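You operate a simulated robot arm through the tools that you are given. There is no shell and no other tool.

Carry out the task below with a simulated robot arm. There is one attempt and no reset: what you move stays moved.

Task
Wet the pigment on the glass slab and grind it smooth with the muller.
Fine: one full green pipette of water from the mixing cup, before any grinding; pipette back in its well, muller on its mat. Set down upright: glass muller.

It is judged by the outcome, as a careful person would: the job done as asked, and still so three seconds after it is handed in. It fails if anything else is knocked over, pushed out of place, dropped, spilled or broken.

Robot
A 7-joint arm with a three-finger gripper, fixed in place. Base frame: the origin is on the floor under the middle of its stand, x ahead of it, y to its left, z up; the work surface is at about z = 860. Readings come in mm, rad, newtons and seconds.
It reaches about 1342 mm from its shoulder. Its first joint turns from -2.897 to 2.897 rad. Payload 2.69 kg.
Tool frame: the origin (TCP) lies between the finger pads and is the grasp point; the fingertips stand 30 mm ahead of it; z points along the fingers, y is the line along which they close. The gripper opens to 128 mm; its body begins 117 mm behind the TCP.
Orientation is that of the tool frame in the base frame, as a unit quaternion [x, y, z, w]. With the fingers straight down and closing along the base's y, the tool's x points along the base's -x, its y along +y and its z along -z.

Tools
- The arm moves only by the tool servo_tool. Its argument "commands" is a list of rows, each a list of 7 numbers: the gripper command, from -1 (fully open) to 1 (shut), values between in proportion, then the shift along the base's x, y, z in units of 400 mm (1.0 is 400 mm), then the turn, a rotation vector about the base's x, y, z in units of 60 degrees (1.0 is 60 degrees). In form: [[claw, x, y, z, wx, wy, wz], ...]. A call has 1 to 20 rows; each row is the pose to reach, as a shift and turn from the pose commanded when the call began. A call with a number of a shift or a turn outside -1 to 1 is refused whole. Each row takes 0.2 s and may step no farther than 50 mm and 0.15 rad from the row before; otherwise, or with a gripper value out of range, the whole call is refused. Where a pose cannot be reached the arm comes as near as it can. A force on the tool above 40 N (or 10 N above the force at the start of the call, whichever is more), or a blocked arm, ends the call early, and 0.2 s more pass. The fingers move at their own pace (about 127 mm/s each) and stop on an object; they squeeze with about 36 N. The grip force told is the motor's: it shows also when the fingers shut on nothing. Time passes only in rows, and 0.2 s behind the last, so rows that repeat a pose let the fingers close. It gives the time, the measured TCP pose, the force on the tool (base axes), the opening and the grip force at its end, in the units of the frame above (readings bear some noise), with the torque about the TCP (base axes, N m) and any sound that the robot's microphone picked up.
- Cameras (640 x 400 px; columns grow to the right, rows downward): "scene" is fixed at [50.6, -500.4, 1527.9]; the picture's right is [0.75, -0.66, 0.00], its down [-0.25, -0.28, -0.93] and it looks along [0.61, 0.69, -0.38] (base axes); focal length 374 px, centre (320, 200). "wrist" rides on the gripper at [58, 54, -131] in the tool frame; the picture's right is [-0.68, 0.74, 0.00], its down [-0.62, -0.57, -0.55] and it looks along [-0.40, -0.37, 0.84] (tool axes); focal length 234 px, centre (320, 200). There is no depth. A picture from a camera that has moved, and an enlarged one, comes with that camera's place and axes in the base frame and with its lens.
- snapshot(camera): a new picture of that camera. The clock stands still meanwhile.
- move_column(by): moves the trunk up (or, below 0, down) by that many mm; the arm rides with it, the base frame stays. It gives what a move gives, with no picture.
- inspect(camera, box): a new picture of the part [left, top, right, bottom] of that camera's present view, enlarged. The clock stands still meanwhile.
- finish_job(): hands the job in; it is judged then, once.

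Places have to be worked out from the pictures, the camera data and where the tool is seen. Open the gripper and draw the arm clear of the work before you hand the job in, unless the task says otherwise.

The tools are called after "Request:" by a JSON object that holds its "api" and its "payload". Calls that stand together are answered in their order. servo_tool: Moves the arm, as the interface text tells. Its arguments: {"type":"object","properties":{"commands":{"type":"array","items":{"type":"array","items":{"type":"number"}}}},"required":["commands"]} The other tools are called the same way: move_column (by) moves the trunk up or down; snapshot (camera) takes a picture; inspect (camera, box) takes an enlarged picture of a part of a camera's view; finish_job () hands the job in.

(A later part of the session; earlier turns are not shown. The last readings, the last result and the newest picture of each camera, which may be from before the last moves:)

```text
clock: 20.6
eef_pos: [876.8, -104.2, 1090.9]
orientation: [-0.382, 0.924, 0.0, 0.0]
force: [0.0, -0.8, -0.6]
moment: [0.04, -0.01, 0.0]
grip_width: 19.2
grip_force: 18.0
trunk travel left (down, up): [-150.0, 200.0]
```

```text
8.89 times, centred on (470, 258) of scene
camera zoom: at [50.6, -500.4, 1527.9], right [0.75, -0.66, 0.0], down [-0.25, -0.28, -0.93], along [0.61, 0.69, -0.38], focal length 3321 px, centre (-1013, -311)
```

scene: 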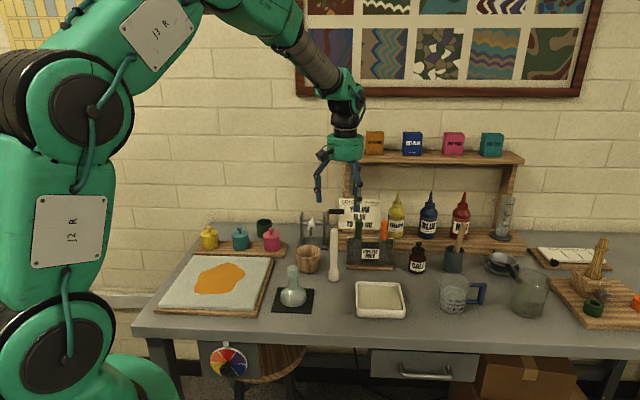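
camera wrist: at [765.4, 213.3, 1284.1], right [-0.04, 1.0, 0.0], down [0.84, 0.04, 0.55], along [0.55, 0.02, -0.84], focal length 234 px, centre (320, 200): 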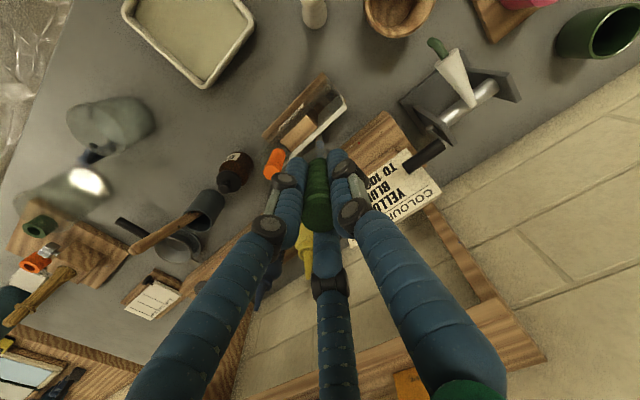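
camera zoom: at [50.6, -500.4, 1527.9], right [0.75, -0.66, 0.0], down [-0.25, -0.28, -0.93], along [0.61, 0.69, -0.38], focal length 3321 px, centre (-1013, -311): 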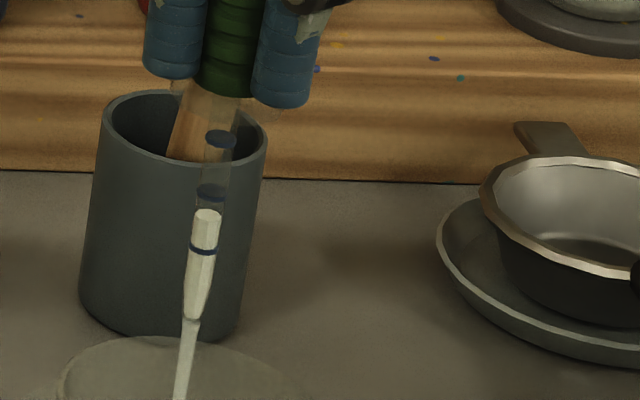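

Squeezing streams the water out, and it is falling straight into the cup, so the bulb works like a real one: squeeze to expel, relax to draw. I'll dip again, squeeze to empty it, and relax to a light hold for a full draw.

Request:
{"api": "servo_tool", "payload": {"commands": [[0.75, 0, 0, -0.08, 0, 0, 0], [0.75, 0, 0, -0.16, 0, 0, 0], [0.75, 0, 0, -0.22, 0, 0, 0], [0.75, 0, 0, -0.26, 0, 0, 0], [0.75, 0, 0, -0.26, 0, 0, 0], [0.75, 0, 0, -0.26, 0, 0, 0], [0.75, 0, 0, -0.26, 0, 0, 0], [0.75, 0, 0, -0.26, 0, 0, 0], [0.73, 0, 0, -0.26, 0, 0, 0], [0.71, 0, 0, -0.26, 0, 0, 0], [0.71, 0, 0, -0.26, 0, 0, 0], [0.71, 0, 0, -0.26, 0, 0, 0], [0.71, 0, 0, -0.26, 0, 0, 0], [0.71, 0, 0, -0.26, 0, 0, 0], [0.71, 0, 0, -0.26, 0, 0, 0], [0.71, 0, 0, -0.26, 0, 0, 0]]}}

Request:
{"api": "inspect", "payload": {"camera": "scene", "box": [450, 255, 480, 300]}}

```text
clock: 24.0
eef_pos: [875.8, -105.9, 985.8]
orientation: [-0.383, 0.924, 0.0, 0.0]
force: [0.4, 0.8, 0.4]
moment: [-0.03, -0.01, 0.02]
grip_width: 19.7
grip_force: 0.6
trunk travel left (down, up): [-150.0, 200.0]
```

```text
8.89 times, centred on (465, 278) of scene
camera zoom: at [50.6, -500.4, 1527.9], right [0.75, -0.66, 0.0], down [-0.25, -0.28, -0.93], along [0.61, 0.69, -0.38], focal length 3321 px, centre (-969, -489)
```

zoom: 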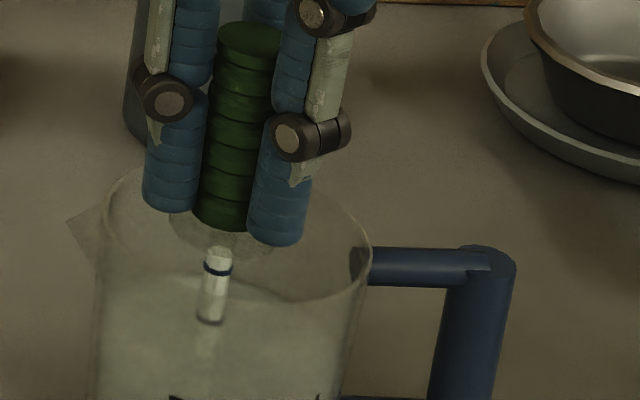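

It is full again at the light hold. I'll lift just 12 mm with this light grip to see if the pipette stays with the fingers without squeezing.

Request:
{"api": "servo_tool", "payload": {"commands": [[0.71, 0, 0, 0.005, 0, 0, 0], [0.71, 0, 0, 0.015, 0, 0, 0], [0.71, 0, 0, 0.03, 0, 0, 0], [0.71, 0, 0, 0.03, 0, 0, 0]]}}

Request:
{"api": "inspect", "payload": {"camera": "scene", "box": [450, 250, 480, 295]}}

```text
clock: 25.0
eef_pos: [876.8, -107.1, 998.8]
orientation: [-0.383, 0.924, -0.001, 0.0]
force: [0.5, 0.1, -0.3]
moment: [0.0, -0.02, 0.01]
grip_width: 19.8
grip_force: 1.8
trunk travel left (down, up): [-150.0, 200.0]
```

```text
8.89 times, centred on (465, 272) of scene
camera zoom: at [50.6, -500.4, 1527.9], right [0.75, -0.66, 0.0], down [-0.25, -0.28, -0.93], along [0.61, 0.69, -0.38], focal length 3321 px, centre (-969, -444)
```

zoom: 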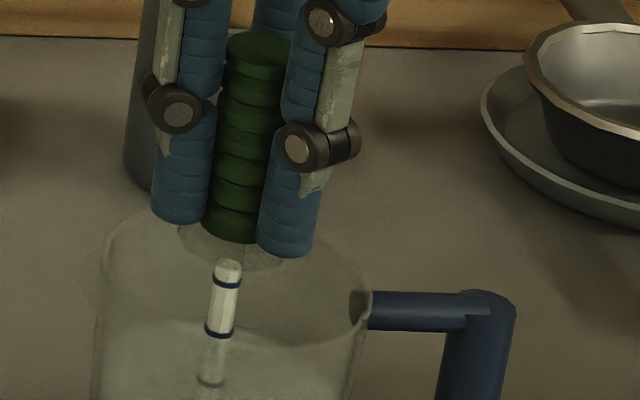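

The pipette followed the fingers and the level stayed near the top. I'll lift it fully clear of the cup at the same light grip and check the level again.

Request:
{"api": "servo_tool", "payload": {"commands": [[0.71, 0, 0, 0.03, 0, 0, 0], [0.71, 0, 0, 0.07, 0, 0, 0], [0.71, 0, 0, 0.12, 0, 0, 0], [0.71, 0, 0, 0.17, 0, 0, 0], [0.71, 0, 0, 0.21, 0, 0, 0], [0.71, 0, 0, 0.23, 0, 0, 0], [0.71, 0, 0, 0.23, 0, 0, 0]]}}

Request:
{"api": "inspect", "payload": {"camera": "scene", "box": [455, 235, 485, 280]}}

```text
clock: 26.6
eef_pos: [875.6, -107.0, 1090.2]
orientation: [-0.383, 0.924, 0.0, 0.0]
force: [0.0, -0.4, -0.5]
moment: [0.0, 0.01, -0.01]
grip_width: 19.7
grip_force: 1.3
trunk travel left (down, up): [-150.0, 200.0]
```

```text
8.89 times, centred on (470, 258) of scene
camera zoom: at [50.6, -500.4, 1527.9], right [0.75, -0.66, 0.0], down [-0.25, -0.28, -0.93], along [0.61, 0.69, -0.38], focal length 3321 px, centre (-1013, -311)
```

zoom: 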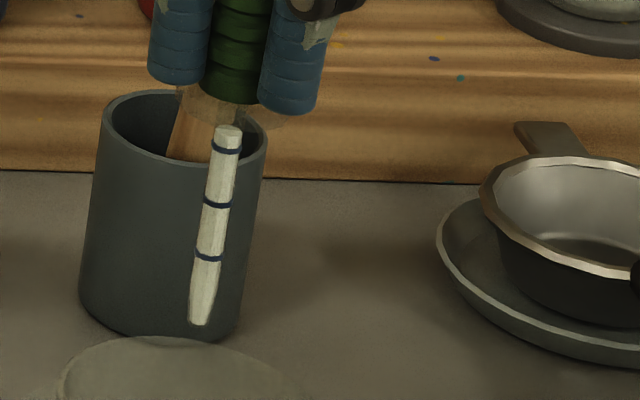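

The pipette is full to above the top ring and held lightly at 1.3 N without leaking. I'll raise it and carry it smoothly toward the slab, checking halfway.

Request:
{"api": "servo_tool", "payload": {"commands": [[0.71, 0, 0, 0.03, 0, 0, 0], [0.71, 0, 0, 0.09, 0, 0, 0], [0.71, 0, 0, 0.15, 0, 0, 0], [0.71, -0.02, 0.023, 0.19, 0, 0, 0], [0.71, -0.06, 0.07, 0.2, 0, 0, 0], [0.71, -0.11, 0.127, 0.2, 0, 0, 0], [0.71, -0.16, 0.184, 0.2, 0, 0, 0], [0.71, -0.21, 0.242, 0.2, 0, 0, 0], [0.71, -0.26, 0.3, 0.2, 0, 0, 0], [0.71, -0.31, 0.357, 0.2, 0, 0, 0], [0.71, -0.36, 0.415, 0.2, 0, 0, 0], [0.71, -0.41, 0.472, 0.2, 0, 0, 0], [0.71, -0.46, 0.53, 0.2, 0, 0, 0], [0.71, -0.5, 0.576, 0.2, 0, 0, 0], [0.71, -0.52, 0.6, 0.2, 0, 0, 0]]}}

Request:
{"api": "inspect", "payload": {"camera": "scene", "box": [270, 130, 400, 270]}}

Request:
{"api": "snapshot", "payload": {"camera": "wrist"}}

```text
clock: 29.8
eef_pos: [666.6, 134.4, 1171.9]
orientation: [-0.382, 0.924, -0.001, 0.0]
force: [-1.1, -0.2, 0.0]
moment: [-0.03, -0.01, 0.01]
grip_width: 20.1
grip_force: 0.9
trunk travel left (down, up): [-150.0, 200.0]
```

```text
2.86 times, centred on (335, 200) of scene
camera zoom: at [50.6, -500.4, 1527.9], right [0.75, -0.66, 0.0], down [-0.25, -0.28, -0.93], along [0.61, 0.69, -0.38], focal length 1068 px, centre (277, 200)
```

zoom: 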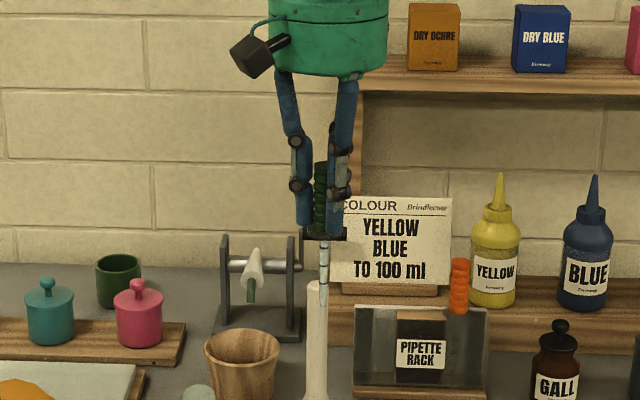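

```text
taken
camera wrist: at [586.3, 129.2, 1300.9], right [-0.04, 1.0, 0.0], down [0.84, 0.04, 0.55], along [0.55, 0.02, -0.84], focal length 234 px, centre (320, 200)
```

wrist: 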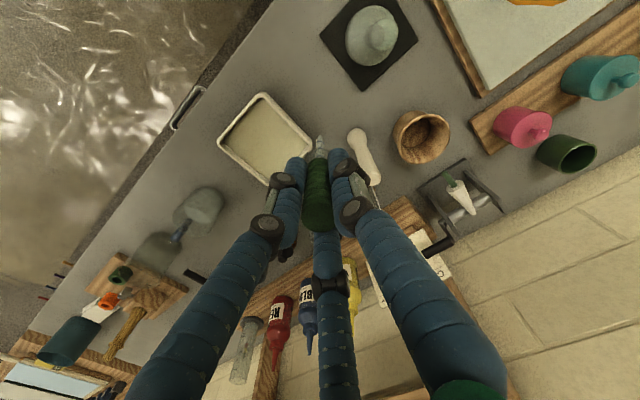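

The pipette is still secure. I'll continue to a point above the pigment at about (441, 394).

Request:
{"api": "servo_tool", "payload": {"commands": [[0.71, -0.02, 0.023, 0, 0, 0, 0], [0.71, -0.06, 0.07, 0, 0, 0, 0], [0.71, -0.11, 0.127, 0, 0, 0, 0], [0.71, -0.16, 0.184, 0, 0, 0, 0], [0.71, -0.21, 0.242, 0, 0, 0, 0], [0.71, -0.26, 0.3, 0, 0, 0, 0], [0.71, -0.31, 0.357, 0, 0, 0, 0], [0.71, -0.36, 0.415, 0, 0, 0, 0], [0.71, -0.41, 0.472, 0, 0, 0, 0], [0.71, -0.46, 0.53, 0, 0, 0, 0], [0.71, -0.51, 0.588, 0, 0, 0, 0], [0.71, -0.55, 0.632, 0, 0, 0, 0], [0.71, -0.564, 0.649, 0, 0, 0, 0], [0.71, -0.564, 0.649, 0, 0, 0, 0]]}}

Request:
{"api": "snapshot", "payload": {"camera": "scene"}}

Request:
{"api": "snapshot", "payload": {"camera": "wrist"}}

```text
clock: 32.8
eef_pos: [444.5, 393.2, 1172.2]
orientation: [-0.382, 0.924, 0.0, 0.0]
force: [-0.6, -0.1, 0.2]
moment: [-0.04, -0.01, -0.02]
grip_width: 19.9
grip_force: 1.2
trunk travel left (down, up): [-150.0, 200.0]
```

```text
taken
```

scene: 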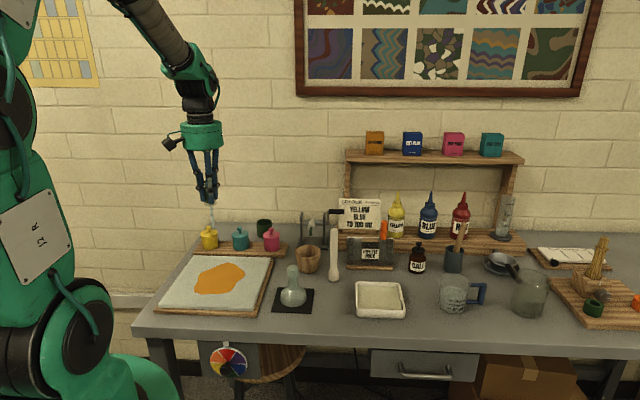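

```text
taken
camera wrist: at [364.6, 389.2, 1302.0], right [-0.04, 1.0, 0.0], down [0.84, 0.04, 0.55], along [0.55, 0.02, -0.84], focal length 234 px, centre (320, 200)
```

wrist: 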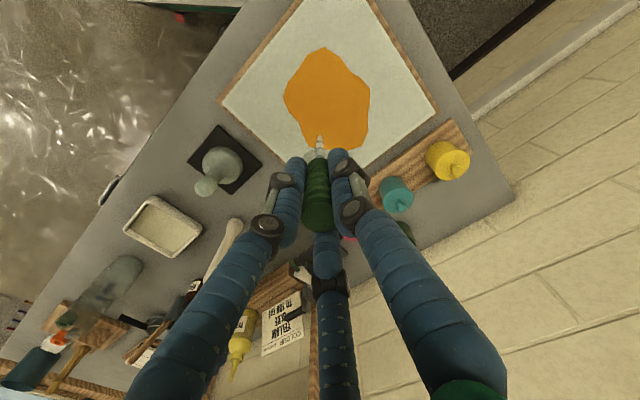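

The pigment patch spans roughly x 363–524, y 332–476, centred near (442, 404). I'll lower the tip over its centre, stopping about 20 mm above the slab.

Request:
{"api": "servo_tool", "payload": {"commands": [[0.71, -0.003, 0.014, -0.02, 0, 0, 0], [0.71, -0.006, 0.028, -0.07, 0, 0, 0], [0.71, -0.006, 0.028, -0.14, 0, 0, 0], [0.71, -0.006, 0.028, -0.21, 0, 0, 0], [0.71, -0.006, 0.028, -0.28, 0, 0, 0], [0.71, -0.006, 0.028, -0.34, 0, 0, 0], [0.71, -0.006, 0.028, -0.38, 0, 0, 0], [0.71, -0.006, 0.028, -0.39, 0, 0, 0], [0.71, -0.006, 0.028, -0.39, 0, 0, 0]]}}

Request:
{"api": "inspect", "payload": {"camera": "scene", "box": [140, 190, 300, 330]}}

Request:
{"api": "inspect", "payload": {"camera": "wrist", "box": [200, 40, 440, 240]}}

```text
clock: 34.8
eef_pos: [440.7, 405.6, 1012.5]
orientation: [-0.382, 0.924, 0.0, 0.0]
force: [-0.6, -0.5, -0.6]
moment: [0.01, -0.01, -0.03]
grip_width: 19.8
grip_force: 0.9
trunk travel left (down, up): [-150.0, 200.0]
```

```text
2.86 times, centred on (220, 260) of scene
camera zoom: at [50.6, -500.4, 1527.9], right [0.75, -0.66, 0.0], down [-0.25, -0.28, -0.93], along [0.61, 0.69, -0.38], focal length 1068 px, centre (606, 29)
```

zoom: 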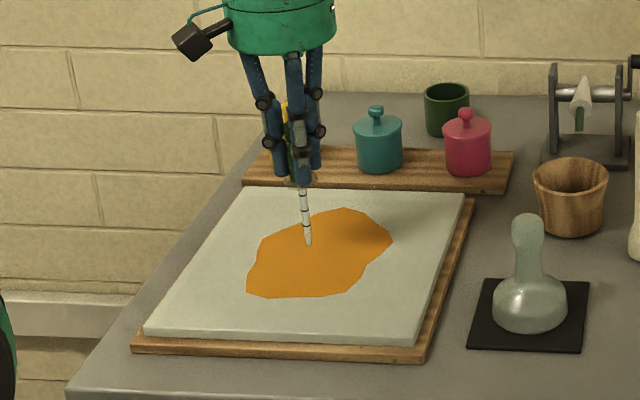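

```text
2.00 times, centred on (320, 140) of wrist
camera zoom: at [360.7, 401.9, 1143.3], right [-0.04, 1.0, 0.0], down [0.84, 0.04, 0.55], along [0.55, 0.02, -0.84], focal length 468 px, centre (320, 320)
```

zoom: 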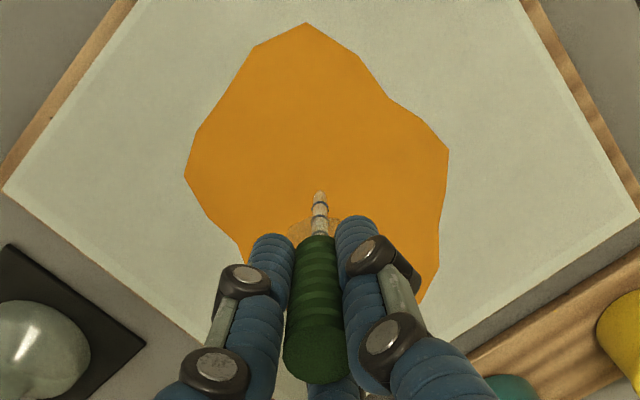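

The tip is over the middle of the pigment and the pipette is full. I'll lower another 8 mm and squeeze gradually to dispense all of it.

Request:
{"api": "servo_tool", "payload": {"commands": [[0.71, 0, 0, -0.01, 0, 0, 0], [0.71, 0, 0, -0.02, 0, 0, 0], [0.73, 0, 0, -0.02, 0, 0, 0], [0.74, 0, 0, -0.02, 0, 0, 0], [0.75, 0, 0, -0.02, 0, 0, 0], [0.75, 0, 0, -0.02, 0, 0, 0], [0.75, 0, 0, -0.02, 0, 0, 0], [0.75, 0, 0, -0.02, 0, 0, 0], [0.75, 0, 0, -0.02, 0, 0, 0]]}}

Request:
{"api": "inspect", "payload": {"camera": "scene", "box": [170, 220, 270, 300]}}

Request:
{"api": "inspect", "payload": {"camera": "wrist", "box": [200, 40, 440, 240]}}

```text
clock: 36.8
eef_pos: [440.6, 404.5, 1006.5]
orientation: [-0.383, 0.924, -0.001, 0.0]
force: [-0.7, 0.1, -0.6]
moment: [0.02, -0.03, 0.0]
grip_width: 18.0
grip_force: 36.0
trunk travel left (down, up): [-150.0, 200.0]
```

```text
5.00 times, centred on (220, 260) of scene
camera zoom: at [50.6, -500.4, 1527.9], right [0.75, -0.66, 0.0], down [-0.25, -0.28, -0.93], along [0.61, 0.69, -0.38], focal length 1868 px, centre (820, -100)
```

zoom: 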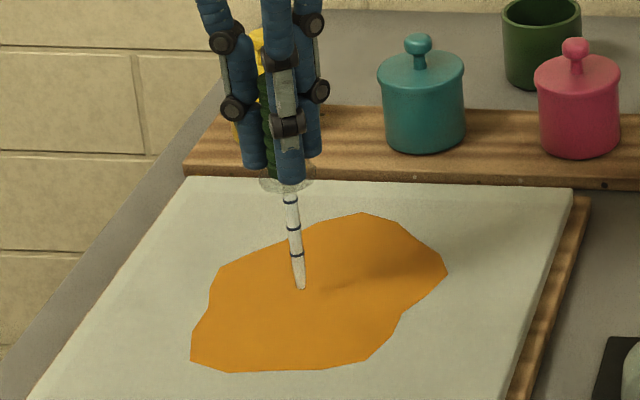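

```text
2.00 times, centred on (320, 140) of wrist
camera zoom: at [359.8, 400.7, 1137.3], right [-0.04, 1.0, 0.0], down [0.84, 0.04, 0.55], along [0.55, 0.02, -0.84], focal length 468 px, centre (320, 320)
```

zoom: 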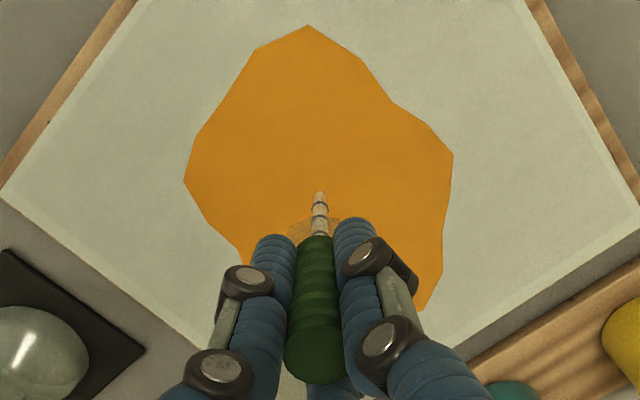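

I'll zoom on the stem to see whether the water is flowing out.

Request:
{"api": "inspect", "payload": {"camera": "scene", "box": [215, 250, 245, 285]}}

Request:
{"api": "inspect", "payload": {"camera": "wrist", "box": [300, 120, 340, 165]}}

```text
11.43 times, centred on (230, 268) of scene
camera zoom: at [50.6, -500.4, 1527.9], right [0.75, -0.66, 0.0], down [-0.25, -0.28, -0.93], along [0.61, 0.69, -0.38], focal length 4270 px, centre (1349, -571)
```

zoom: 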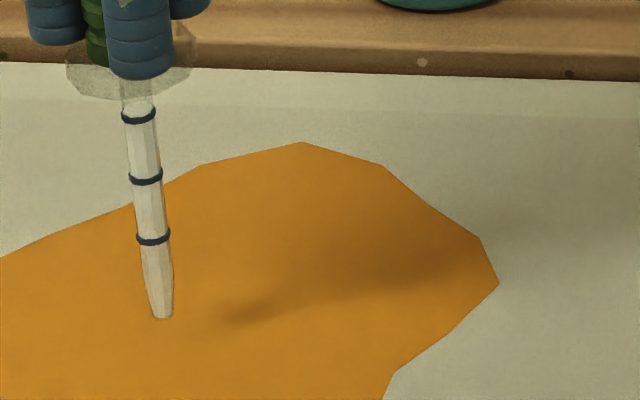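

```text
8.89 times, centred on (320, 142) of wrist
camera zoom: at [359.8, 400.7, 1137.3], right [-0.04, 1.0, 0.0], down [0.84, 0.04, 0.55], along [0.55, 0.02, -0.84], focal length 2082 px, centre (320, 711)
```

zoom: 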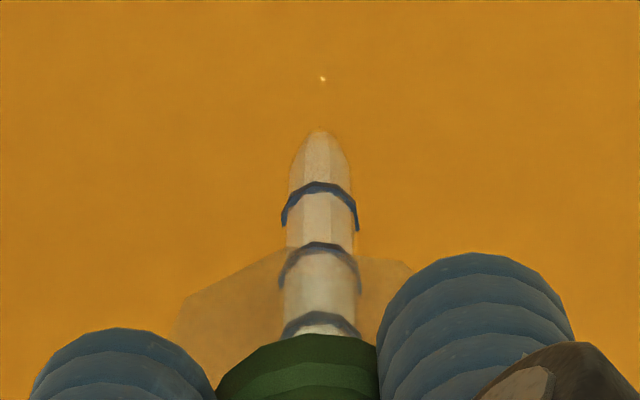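

The squeeze has only just reached 36 N. I'll hold it another second and watch the level.

Request:
{"api": "servo_tool", "payload": {"commands": [[0.75, 0, 0, 0, 0, 0, 0], [0.75, 0, 0, 0, 0, 0, 0], [0.75, 0, 0, 0, 0, 0, 0]]}}

Request:
{"api": "inspect", "payload": {"camera": "scene", "box": [215, 250, 245, 285]}}

Request:
{"api": "inspect", "payload": {"camera": "wrist", "box": [300, 100, 340, 165]}}

```text
clock: 37.6
eef_pos: [439.5, 406.2, 1006.4]
orientation: [-0.383, 0.924, 0.0, -0.001]
force: [-0.5, -0.2, -0.5]
moment: [0.0, 0.0, -0.02]
grip_width: 18.0
grip_force: 36.0
trunk travel left (down, up): [-150.0, 200.0]
```

```text
11.43 times, centred on (230, 268) of scene
camera zoom: at [50.6, -500.4, 1527.9], right [0.75, -0.66, 0.0], down [-0.25, -0.28, -0.93], along [0.61, 0.69, -0.38], focal length 4270 px, centre (1349, -571)
```

zoom: 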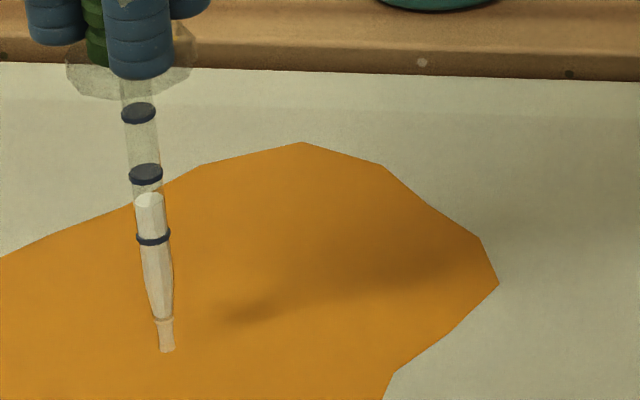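

```text
6.15 times, centred on (320, 132) of wrist
camera zoom: at [359.8, 400.7, 1137.3], right [-0.04, 1.0, 0.0], down [0.84, 0.04, 0.55], along [0.55, 0.02, -0.84], focal length 1441 px, centre (320, 615)
```

zoom: 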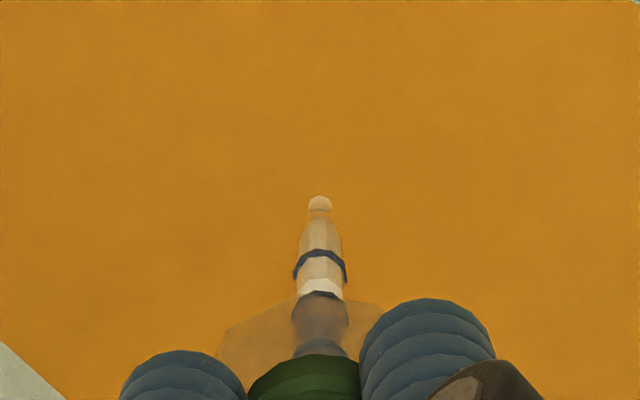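

Now the water streams onto the pigment and the level is falling. I'll keep squeezing until it is empty.

Request:
{"api": "servo_tool", "payload": {"commands": [[0.75, 0, 0, 0, 0, 0, 0], [0.75, 0, 0, 0, 0, 0, 0], [0.75, 0, 0, 0, 0, 0, 0], [0.75, 0, 0, 0, 0, 0, 0], [0.75, 0, 0, 0, 0, 0, 0], [0.75, 0, 0, 0, 0, 0, 0], [0.75, 0, 0, 0, 0, 0, 0]]}}

Request:
{"api": "inspect", "payload": {"camera": "scene", "box": [215, 250, 245, 285]}}

Request:
{"api": "inspect", "payload": {"camera": "scene", "box": [150, 230, 290, 320]}}

```text
clock: 39.2
eef_pos: [439.8, 405.8, 1006.5]
orientation: [-0.383, 0.924, 0.0, 0.0]
force: [0.7, -0.3, -0.1]
moment: [-0.03, 0.0, 0.0]
grip_width: 17.7
grip_force: 35.6
trunk travel left (down, up): [-150.0, 200.0]
```

```text
11.43 times, centred on (230, 268) of scene
camera zoom: at [50.6, -500.4, 1527.9], right [0.75, -0.66, 0.0], down [-0.25, -0.28, -0.93], along [0.61, 0.69, -0.38], focal length 4270 px, centre (1349, -571)
```

zoom: 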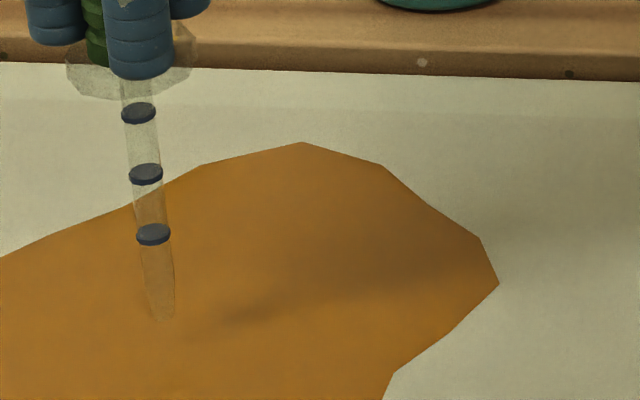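

```text
4.44 times, centred on (220, 275) of scene
camera zoom: at [50.6, -500.4, 1527.9], right [0.75, -0.66, 0.0], down [-0.25, -0.28, -0.93], along [0.61, 0.69, -0.38], focal length 1661 px, centre (764, -133)
```

zoom: 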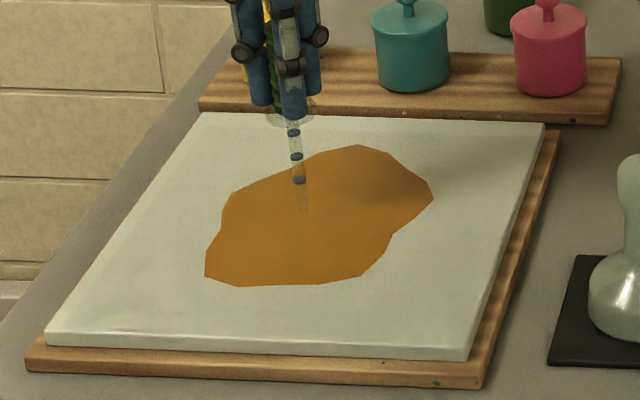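

The pipette is empty and the pigment has visibly darkened where it is wet. I'll lift and carry the pipette back toward its rack with a firm grip.

Request:
{"api": "servo_tool", "payload": {"commands": [[0.75, 0, 0, 0.06, 0, 0, 0], [0.75, 0, 0, 0.16, 0, 0, 0], [0.75, 0, 0, 0.28, 0, 0, 0], [0.75, 0.02, -0.009, 0.38, 0, 0, 0], [0.75, 0.08, -0.037, 0.41, 0, 0, 0], [0.75, 0.17, -0.079, 0.41, 0, 0, 0], [0.75, 0.26, -0.121, 0.41, 0, 0, 0], [0.75, 0.35, -0.163, 0.41, 0, 0, 0], [0.75, 0.44, -0.205, 0.41, 0, 0, 0], [0.75, 0.52, -0.242, 0.41, 0, 0, 0], [0.75, 0.57, -0.265, 0.41, 0, 0, 0], [0.75, 0.58, -0.27, 0.41, 0, 0, 0]]}}

Request:
{"api": "snapshot", "payload": {"camera": "scene"}}

```text
clock: 41.8
eef_pos: [673.4, 299.6, 1169.4]
orientation: [-0.382, 0.924, 0.0, 0.0]
force: [-0.5, 0.2, 0.4]
moment: [-0.01, 0.03, -0.02]
grip_width: 17.8
grip_force: 36.3
trunk travel left (down, up): [-150.0, 200.0]
```

```text
taken
```

scene: 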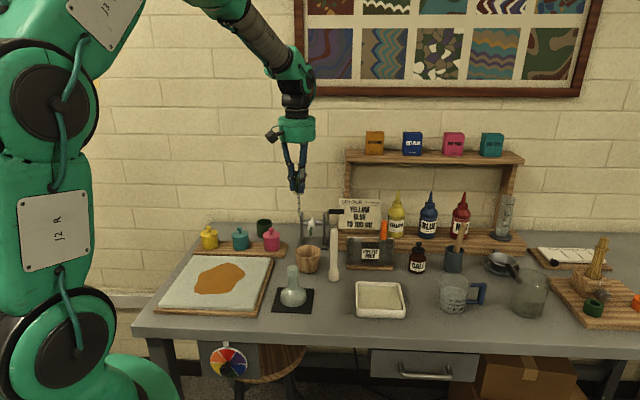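

The route so far is clear. I'll finish the move to directly above the green well.

Request:
{"api": "servo_tool", "payload": {"commands": [[0.75, 0.02, -0.009, 0, 0, 0, 0], [0.75, 0.08, -0.037, 0, 0, 0, 0], [0.75, 0.16, -0.075, 0, 0, 0, 0], [0.75, 0.24, -0.112, 0, 0, 0, 0], [0.75, 0.32, -0.149, 0, 0, 0, 0], [0.75, 0.39, -0.182, 0, 0, 0, 0], [0.75, 0.42, -0.196, -0.02, 0, 0, 0], [0.75, 0.427, -0.199, -0.04, 0, 0, 0], [0.75, 0.427, -0.199, -0.04, 0, 0, 0]]}}

Request:
{"api": "inspect", "payload": {"camera": "wrist", "box": [260, 60, 380, 240]}}

Request:
{"api": "inspect", "payload": {"camera": "scene", "box": [345, 155, 395, 225]}}

```text
clock: 43.8
eef_pos: [843.8, 217.0, 1154.4]
orientation: [-0.383, 0.924, 0.0, 0.0]
force: [0.4, -0.1, -0.4]
moment: [0.0, -0.02, -0.01]
grip_width: 17.7
grip_force: 35.7
trunk travel left (down, up): [-150.0, 200.0]
```

```text
2.22 times, centred on (320, 150) of wrist
camera zoom: at [764.1, 212.2, 1284.5], right [-0.04, 1.0, 0.0], down [0.84, 0.04, 0.55], along [0.55, 0.02, -0.84], focal length 520 px, centre (320, 311)
```

zoom: 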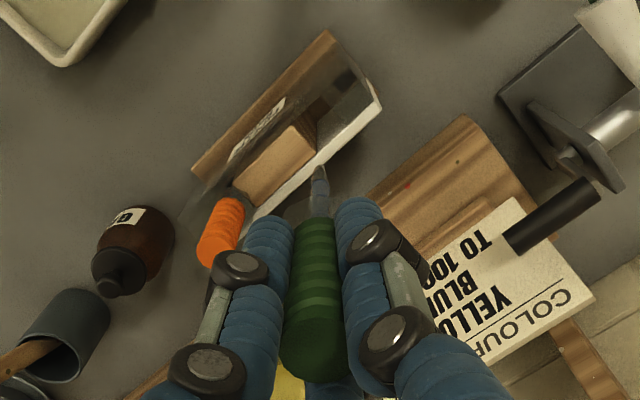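

```text
5.71 times, centred on (370, 190) of scene
camera zoom: at [50.6, -500.4, 1527.9], right [0.75, -0.66, 0.0], down [-0.25, -0.28, -0.93], along [0.61, 0.69, -0.38], focal length 2135 px, centre (34, 257)
```

zoom: 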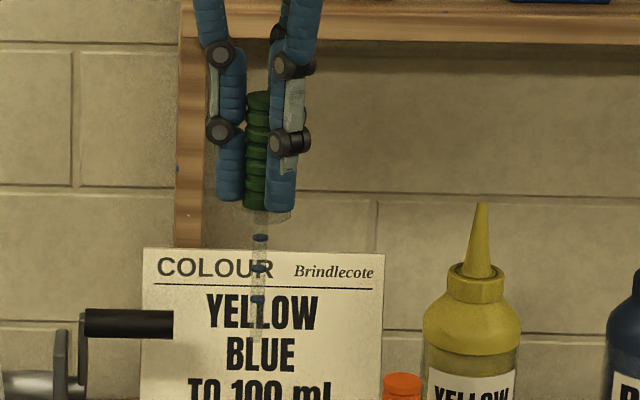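

The pose matches the one when it was lifted. I'll lower to just above the well opening and check the tip's alignment.

Request:
{"api": "servo_tool", "payload": {"commands": [[0.75, 0, 0, -0.08, 0, 0, 0], [0.75, 0, 0, -0.15, 0, 0, 0], [0.75, 0, 0, -0.2, 0, 0, 0], [0.75, 0, 0, -0.2, 0, 0, 0]]}}

Request:
{"api": "inspect", "payload": {"camera": "wrist", "box": [270, 90, 370, 200]}}

Request:
{"api": "inspect", "payload": {"camera": "scene", "box": [335, 190, 405, 280]}}

```text
clock: 44.8
eef_pos: [844.1, 216.9, 1074.3]
orientation: [-0.382, 0.924, 0.0, -0.001]
force: [0.1, 0.4, 0.1]
moment: [-0.02, 0.03, -0.01]
grip_width: 18.0
grip_force: 35.8
trunk travel left (down, up): [-150.0, 200.0]
```

```text
3.64 times, centred on (320, 145) of wrist
camera zoom: at [764.3, 213.6, 1203.8], right [-0.04, 1.0, 0.0], down [0.84, 0.04, 0.55], along [0.55, 0.02, -0.84], focal length 852 px, centre (320, 400)
```

zoom: 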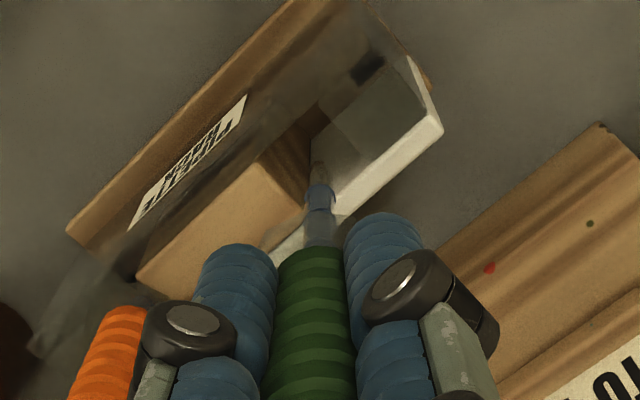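

```text
4.44 times, centred on (370, 235) of scene
camera zoom: at [50.6, -500.4, 1527.9], right [0.75, -0.66, 0.0], down [-0.25, -0.28, -0.93], along [0.61, 0.69, -0.38], focal length 1661 px, centre (98, 44)
```

zoom: 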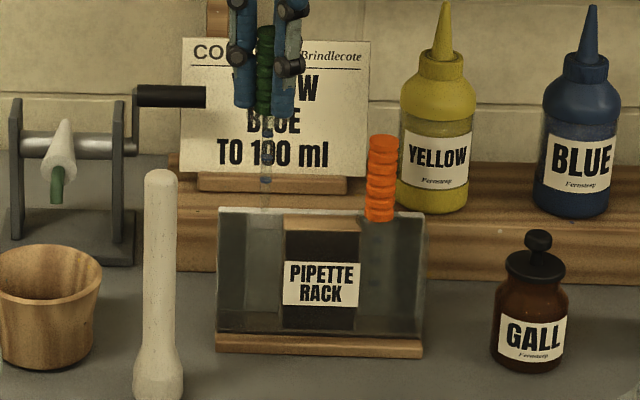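

The tip sits over the left bay, mirroring the orange pipette's offset. I'll lower it slowly the rest of the way to its original seat height.

Request:
{"api": "servo_tool", "payload": {"commands": [[0.75, 0, 0, -0.04, 0, 0, 0], [0.75, 0, 0, -0.08, 0, 0, 0], [0.75, 0, 0, -0.12, 0, 0, 0], [0.75, 0, 0, -0.15, 0, 0, 0], [0.75, 0, 0, -0.175, 0, 0, 0], [0.75, 0, 0, -0.19, 0, 0, 0], [0.75, 0, 0, -0.197, 0, 0, 0], [0.75, 0, 0, -0.197, 0, 0, 0]]}}

Request:
{"api": "inspect", "payload": {"camera": "scene", "box": [335, 200, 405, 280]}}

Request:
{"api": "inspect", "payload": {"camera": "wrist", "box": [270, 90, 370, 240]}}

```text
clock: 46.6
eef_pos: [842.3, 218.2, 995.8]
orientation: [-0.383, 0.924, 0.001, 0.0]
force: [0.5, -1.3, -0.8]
moment: [-0.03, 0.01, 0.01]
grip_width: 17.9
grip_force: 36.6
trunk travel left (down, up): [-150.0, 200.0]
```

```text
5.00 times, centred on (370, 240) of scene
camera zoom: at [50.6, -500.4, 1527.9], right [0.75, -0.66, 0.0], down [-0.25, -0.28, -0.93], along [0.61, 0.69, -0.38], focal length 1868 px, centre (70, 0)
```

zoom: 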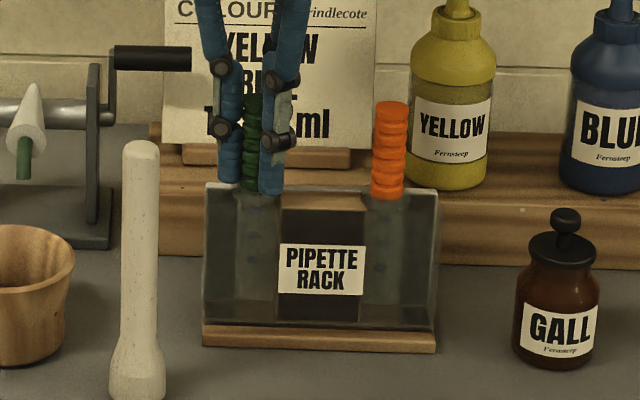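

```text
2.67 times, centred on (320, 165) of wrist
camera zoom: at [763.4, 214.2, 1125.8], right [-0.04, 1.0, 0.0], down [0.84, 0.04, 0.55], along [0.55, 0.02, -0.84], focal length 624 px, centre (320, 293)
```

zoom: 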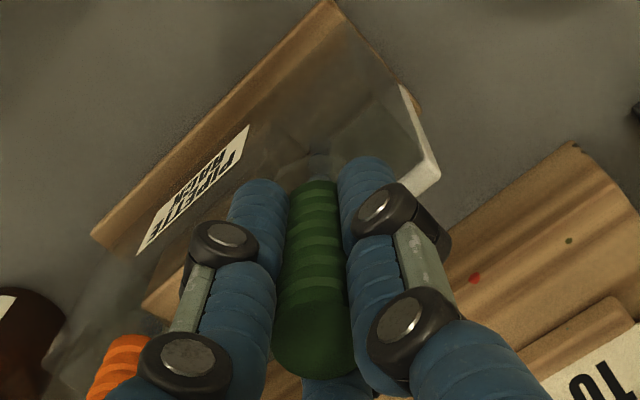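

It's in the well, about 1 mm above its original height. I'll settle it and open the fingers gradually to let go.

Request:
{"api": "servo_tool", "payload": {"commands": [[0.75, 0, 0, -0.003, 0, 0, 0], [0.73, 0, 0, -0.004, 0, 0, 0], [0.71, 0, 0, -0.004, 0, 0, 0], [0.69, 0, 0, -0.004, 0, 0, 0], [0.66, 0, 0, -0.004, 0, 0, 0], [0.6, 0, 0, -0.004, 0, 0, 0], [0.45, 0, 0, -0.004, 0, 0, 0], [0.25, 0, 0, -0.004, 0, 0, 0], [0.0, 0, 0, -0.004, 0, 0, 0], [0.0, 0, 0, -0.004, 0, 0, 0]]}}

Request:
{"api": "inspect", "payload": {"camera": "scene", "box": [335, 200, 405, 280]}}

Request:
{"api": "inspect", "payload": {"camera": "wrist", "box": [270, 90, 370, 240]}}

```text
clock: 48.8
eef_pos: [842.9, 218.0, 994.9]
orientation: [-0.383, 0.924, 0.0, -0.001]
force: [0.3, 0.1, 0.1]
moment: [-0.02, 0.02, 0.01]
grip_width: 64.1
grip_force: 0.1
trunk travel left (down, up): [-150.0, 200.0]
```

```text
5.00 times, centred on (370, 240) of scene
camera zoom: at [50.6, -500.4, 1527.9], right [0.75, -0.66, 0.0], down [-0.25, -0.28, -0.93], along [0.61, 0.69, -0.38], focal length 1868 px, centre (70, 0)
```

zoom: 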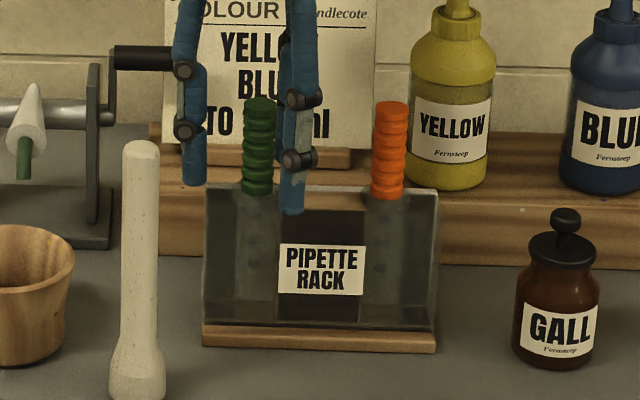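

```text
2.67 times, centred on (320, 165) of wrist
camera zoom: at [763.4, 213.3, 1123.9], right [-0.04, 1.0, 0.0], down [0.84, 0.04, 0.55], along [0.55, 0.02, -0.84], focal length 624 px, centre (320, 293)
```

zoom: 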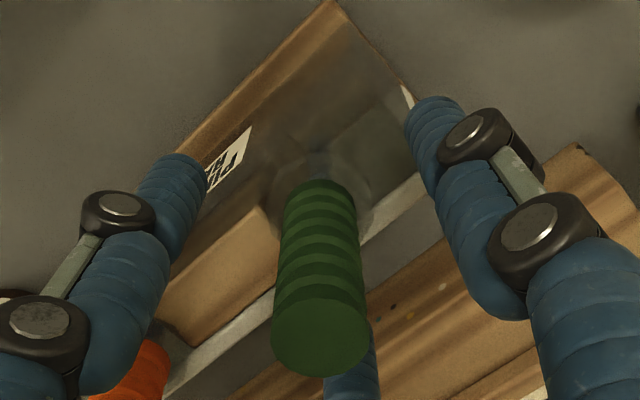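

The green pipette is free and standing in its well like the orange one. I'll rise straight up and move over toward the muller for a closer look, high above the pestle.

Request:
{"api": "servo_tool", "payload": {"commands": [[0, 0, 0, 0.06, 0, 0, 0], [0, 0, 0, 0.16, 0, 0, 0], [0, 0, 0, 0.28, 0, 0, 0], [0, 0, 0, 0.4, 0, 0, 0], [0, -0.08, 0, 0.43, 0, 0, 0], [0, -0.18, -0.005, 0.43, 0, 0, 0], [0, -0.29, -0.01, 0.43, 0, 0, 0], [0, -0.4, -0.017, 0.43, 0, 0, 0], [0, -0.51, -0.024, 0.43, 0, 0, 0], [0, -0.62, -0.032, 0.43, 0, 0, 0], [0, -0.68, -0.037, 0.43, 0, 0, 0], [0, -0.68, -0.037, 0.43, 0, 0, 0]]}}

Request:
{"api": "snapshot", "payload": {"camera": "wrist"}}

Request:
{"api": "snapshot", "payload": {"camera": "scene"}}

```text
clock: 51.4
eef_pos: [571.3, 200.7, 1168.4]
orientation: [-0.383, 0.924, 0.0, 0.001]
force: [-0.4, -0.6, -0.7]
moment: [0.02, -0.05, 0.02]
grip_width: 64.0
grip_force: 0.1
trunk travel left (down, up): [-150.0, 200.0]
```

```text
taken
camera wrist: at [491.3, 196.3, 1297.6], right [-0.04, 1.0, 0.0], down [0.84, 0.04, 0.55], along [0.55, 0.02, -0.84], focal length 234 px, centre (320, 200)
```

wrist: 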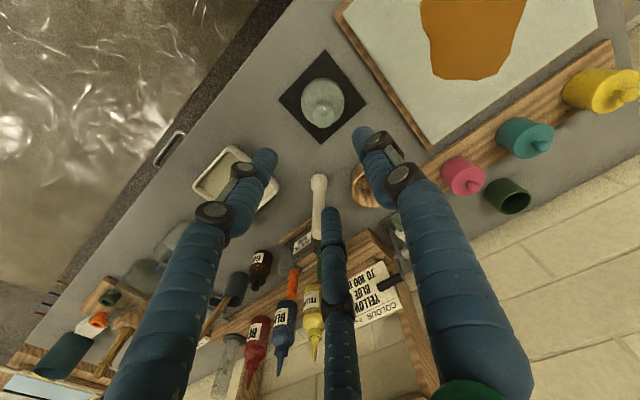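

```text
taken
```

scene: 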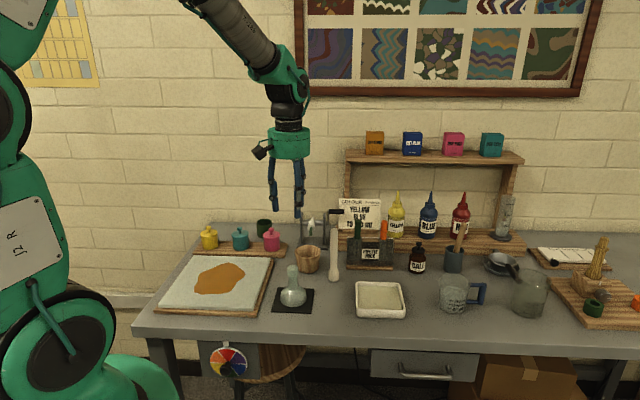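

Request:
{"api": "inspect", "payload": {"camera": "wrist", "box": [270, 40, 380, 150]}}

Request:
{"api": "inspect", "payload": {"camera": "scene", "box": [265, 255, 325, 320]}}

Request:
{"api": "inspect", "payload": {"camera": "scene", "box": [150, 240, 290, 330]}}

```text
3.64 times, centred on (325, 95) of wrist
camera zoom: at [491.3, 196.3, 1297.6], right [-0.04, 1.0, 0.0], down [0.84, 0.04, 0.55], along [0.55, 0.02, -0.84], focal length 852 px, centre (302, 582)
```

zoom: 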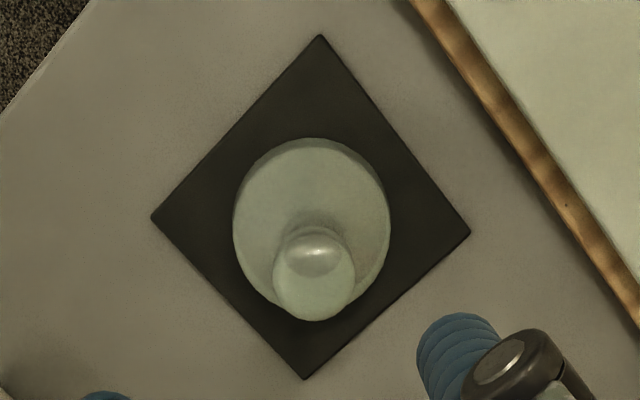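

```text
6.15 times, centred on (295, 288) of scene
camera zoom: at [50.6, -500.4, 1527.9], right [0.75, -0.66, 0.0], down [-0.25, -0.28, -0.93], along [0.61, 0.69, -0.38], focal length 2299 px, centre (474, -338)
```

zoom: 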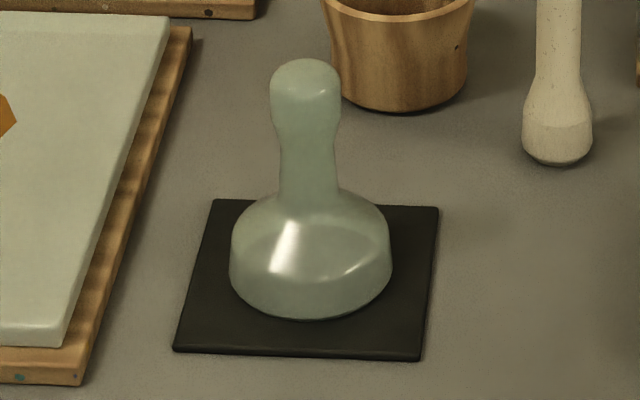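

```text
4.44 times, centred on (220, 285) of scene
camera zoom: at [50.6, -500.4, 1527.9], right [0.75, -0.66, 0.0], down [-0.25, -0.28, -0.93], along [0.61, 0.69, -0.38], focal length 1661 px, centre (764, -178)
```

zoom: 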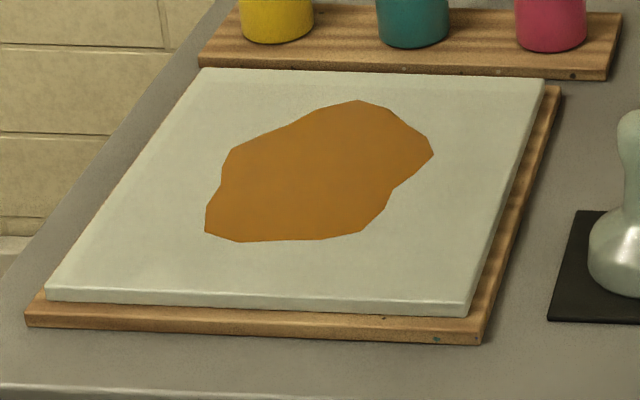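

From both cameras I put the mat's centre and the muller's axis at about (569, 204), with the knob top at z≈974. It is 32 mm across the knob and about 73 mm across the base. I'll descend partway above it and verify.

Request:
{"api": "servo_tool", "payload": {"commands": [[0, -0.002, 0.006, -0.08, 0, 0, 0], [0, -0.004, 0.011, -0.16, 0, 0, 0], [0, -0.004, 0.011, -0.24, 0, 0, 0], [0, -0.004, 0.011, -0.3, 0, 0, 0], [0, -0.004, 0.011, -0.3, 0, 0, 0]]}}

Request:
{"api": "inspect", "payload": {"camera": "wrist", "box": [270, 80, 370, 190]}}

Request:
{"api": "inspect", "payload": {"camera": "scene", "box": [255, 200, 335, 320]}}

```text
clock: 52.6
eef_pos: [570.0, 207.5, 1047.2]
orientation: [-0.383, 0.924, -0.001, 0.001]
force: [-0.6, 1.1, 0.4]
moment: [0.0, 0.06, 0.03]
grip_width: 64.2
grip_force: 0.1
trunk travel left (down, up): [-150.0, 200.0]
```

```text
3.64 times, centred on (320, 135) of wrist
camera zoom: at [489.4, 202.4, 1177.6], right [-0.04, 1.0, 0.0], down [0.84, 0.04, 0.55], along [0.55, 0.02, -0.84], focal length 852 px, centre (320, 436)
```

zoom: 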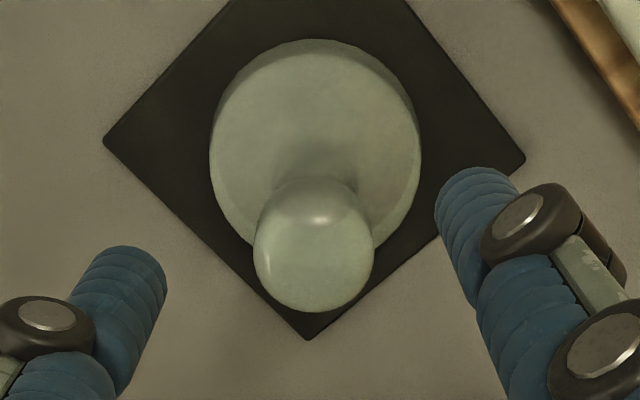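

```text
3.33 times, centred on (295, 260) of scene
camera zoom: at [50.6, -500.4, 1527.9], right [0.75, -0.66, 0.0], down [-0.25, -0.28, -0.93], along [0.61, 0.69, -0.38], focal length 1245 px, centre (403, 0)
```

zoom: 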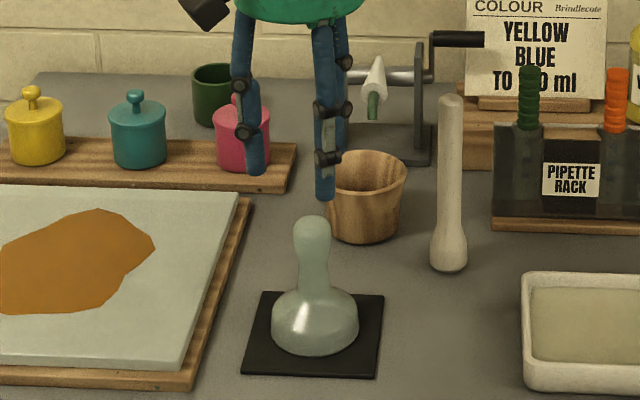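

The knob is about 2 mm off the tool axis. I'll correct for that and descend to the grasp height of z≈947, with the fingertips still above the muller's shoulder.

Request:
{"api": "servo_tool", "payload": {"commands": [[0, 0.003, -0.002, -0.05, 0, 0, 0], [0, 0.006, -0.004, -0.11, 0, 0, 0], [0, 0.006, -0.004, -0.17, 0, 0, 0], [0, 0.006, -0.004, -0.22, 0, 0, 0], [0, 0.006, -0.004, -0.249, 0, 0, 0], [0, 0.006, -0.004, -0.249, 0, 0, 0]]}}

Request:
{"api": "inspect", "payload": {"camera": "wrist", "box": [250, 80, 390, 250]}}

Request:
{"api": "inspect", "payload": {"camera": "scene", "box": [255, 230, 335, 320]}}

```text
clock: 54.0
eef_pos: [573.1, 205.5, 945.5]
orientation: [-0.383, 0.924, 0.0, 0.0]
force: [0.4, -0.5, 0.6]
moment: [-0.01, 0.01, 0.04]
grip_width: 63.9
grip_force: 0.1
trunk travel left (down, up): [-150.0, 200.0]
```

```text
2.35 times, centred on (320, 165) of wrist
camera zoom: at [493.4, 201.7, 1076.8], right [-0.04, 1.0, 0.0], down [0.84, 0.04, 0.55], along [0.55, 0.02, -0.84], focal length 551 px, centre (320, 282)
```

zoom: 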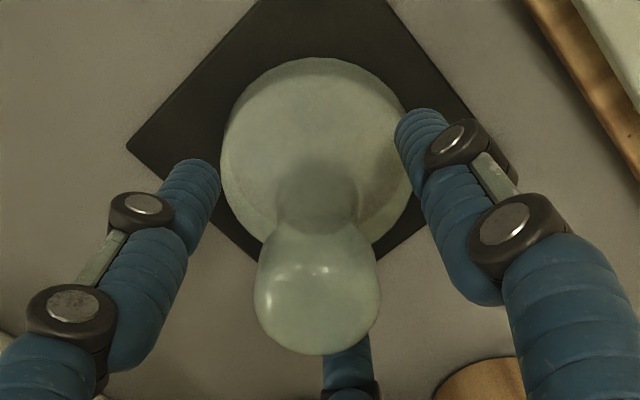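

```text
4.44 times, centred on (295, 275) of scene
camera zoom: at [50.6, -500.4, 1527.9], right [0.75, -0.66, 0.0], down [-0.25, -0.28, -0.93], along [0.61, 0.69, -0.38], focal length 1661 px, centre (431, -133)
```

zoom: 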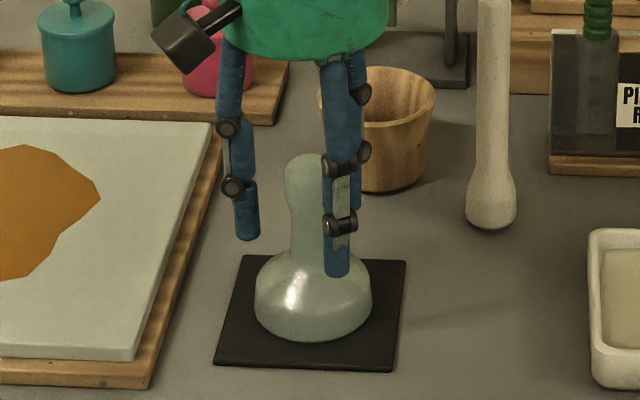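

The fingers surround the handle cleanly. I'll close on it gradually.

Request:
{"api": "servo_tool", "payload": {"commands": [[0.2, 0, 0, 0, 0, 0, 0], [0.4, 0, 0, 0, 0, 0, 0], [0.5, 0, 0, 0, 0, 0, 0], [0.55, 0, 0, 0, 0, 0, 0], [0.6, 0, 0, 0, 0, 0, 0], [0.7, 0, 0, 0, 0, 0, 0], [0.7, 0, 0, 0, 0, 0, 0]]}}

Request:
{"api": "inspect", "payload": {"camera": "scene", "box": [255, 230, 335, 320]}}

Request:
{"api": "inspect", "payload": {"camera": "wrist", "box": [250, 80, 390, 250]}}

```text
clock: 55.6
eef_pos: [573.0, 205.8, 947.1]
orientation: [-0.383, 0.924, 0.001, 0.0]
force: [1.0, -3.3, 0.4]
moment: [-0.19, 0.03, -0.02]
grip_width: 29.5
grip_force: 35.5
trunk travel left (down, up): [-150.0, 200.0]
```

```text
4.44 times, centred on (295, 275) of scene
camera zoom: at [50.6, -500.4, 1527.9], right [0.75, -0.66, 0.0], down [-0.25, -0.28, -0.93], along [0.61, 0.69, -0.38], focal length 1661 px, centre (431, -133)
```

zoom: 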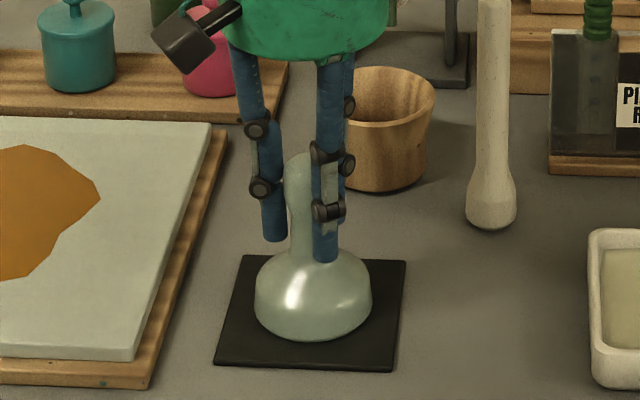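

```text
2.35 times, centred on (320, 165) of wrist
camera zoom: at [493.2, 201.4, 1076.9], right [-0.04, 1.0, 0.0], down [0.84, 0.04, 0.55], along [0.55, 0.02, -0.84], focal length 551 px, centre (320, 282)
```

zoom: 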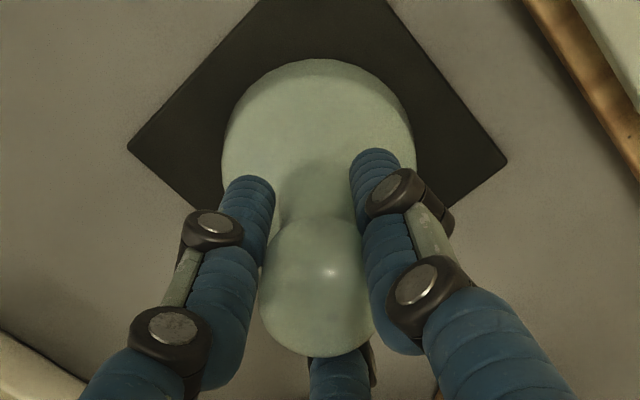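

The muller's handle is gripped at 29.5 mm with full force. I'll lift it slowly a few centimetres and read its weight.

Request:
{"api": "servo_tool", "payload": {"commands": [[0.7, 0, 0, 0.01, 0, 0, 0], [0.7, 0, 0, 0.03, 0, 0, 0], [0.7, 0, 0, 0.06, 0, 0, 0], [0.7, 0, 0, 0.1, 0, 0, 0], [0.7, 0, 0, 0.15, 0, 0, 0], [0.7, 0, 0, 0.2, 0, 0, 0], [0.7, 0, 0, 0.2, 0, 0, 0]]}}

Request:
{"api": "inspect", "payload": {"camera": "scene", "box": [245, 190, 345, 320]}}

Request:
{"api": "inspect", "payload": {"camera": "wrist", "box": [250, 80, 390, 250]}}

```text
clock: 57.2
eef_pos: [575.3, 205.9, 1025.5]
orientation: [-0.383, 0.924, 0.0, 0.001]
force: [-0.8, -0.2, -4.0]
moment: [-0.01, -0.03, 0.03]
grip_width: 29.4
grip_force: 35.9
trunk travel left (down, up): [-150.0, 200.0]
```

```text
3.08 times, centred on (295, 255) of scene
camera zoom: at [50.6, -500.4, 1527.9], right [0.75, -0.66, 0.0], down [-0.25, -0.28, -0.93], along [0.61, 0.69, -0.38], focal length 1150 px, centre (397, 31)
```

zoom: 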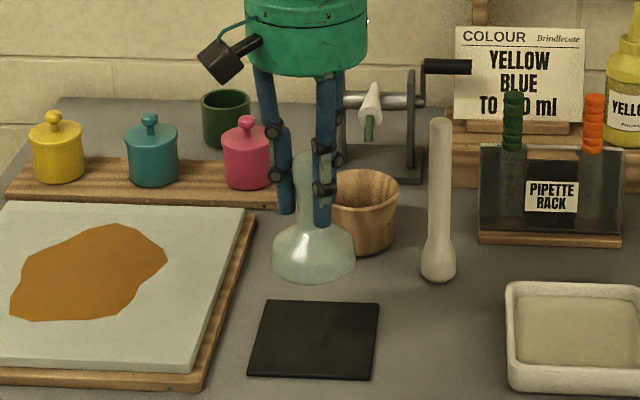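

```text
2.35 times, centred on (320, 165) of wrist
camera zoom: at [493.9, 201.1, 1155.9], right [-0.04, 1.0, 0.0], down [0.84, 0.04, 0.55], along [0.55, 0.02, -0.84], focal length 551 px, centre (320, 282)
```

zoom: 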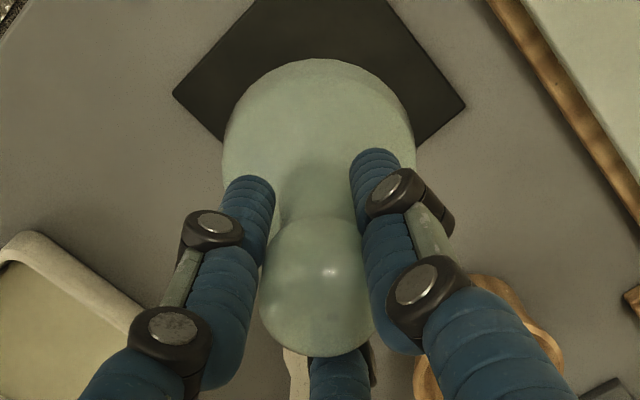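

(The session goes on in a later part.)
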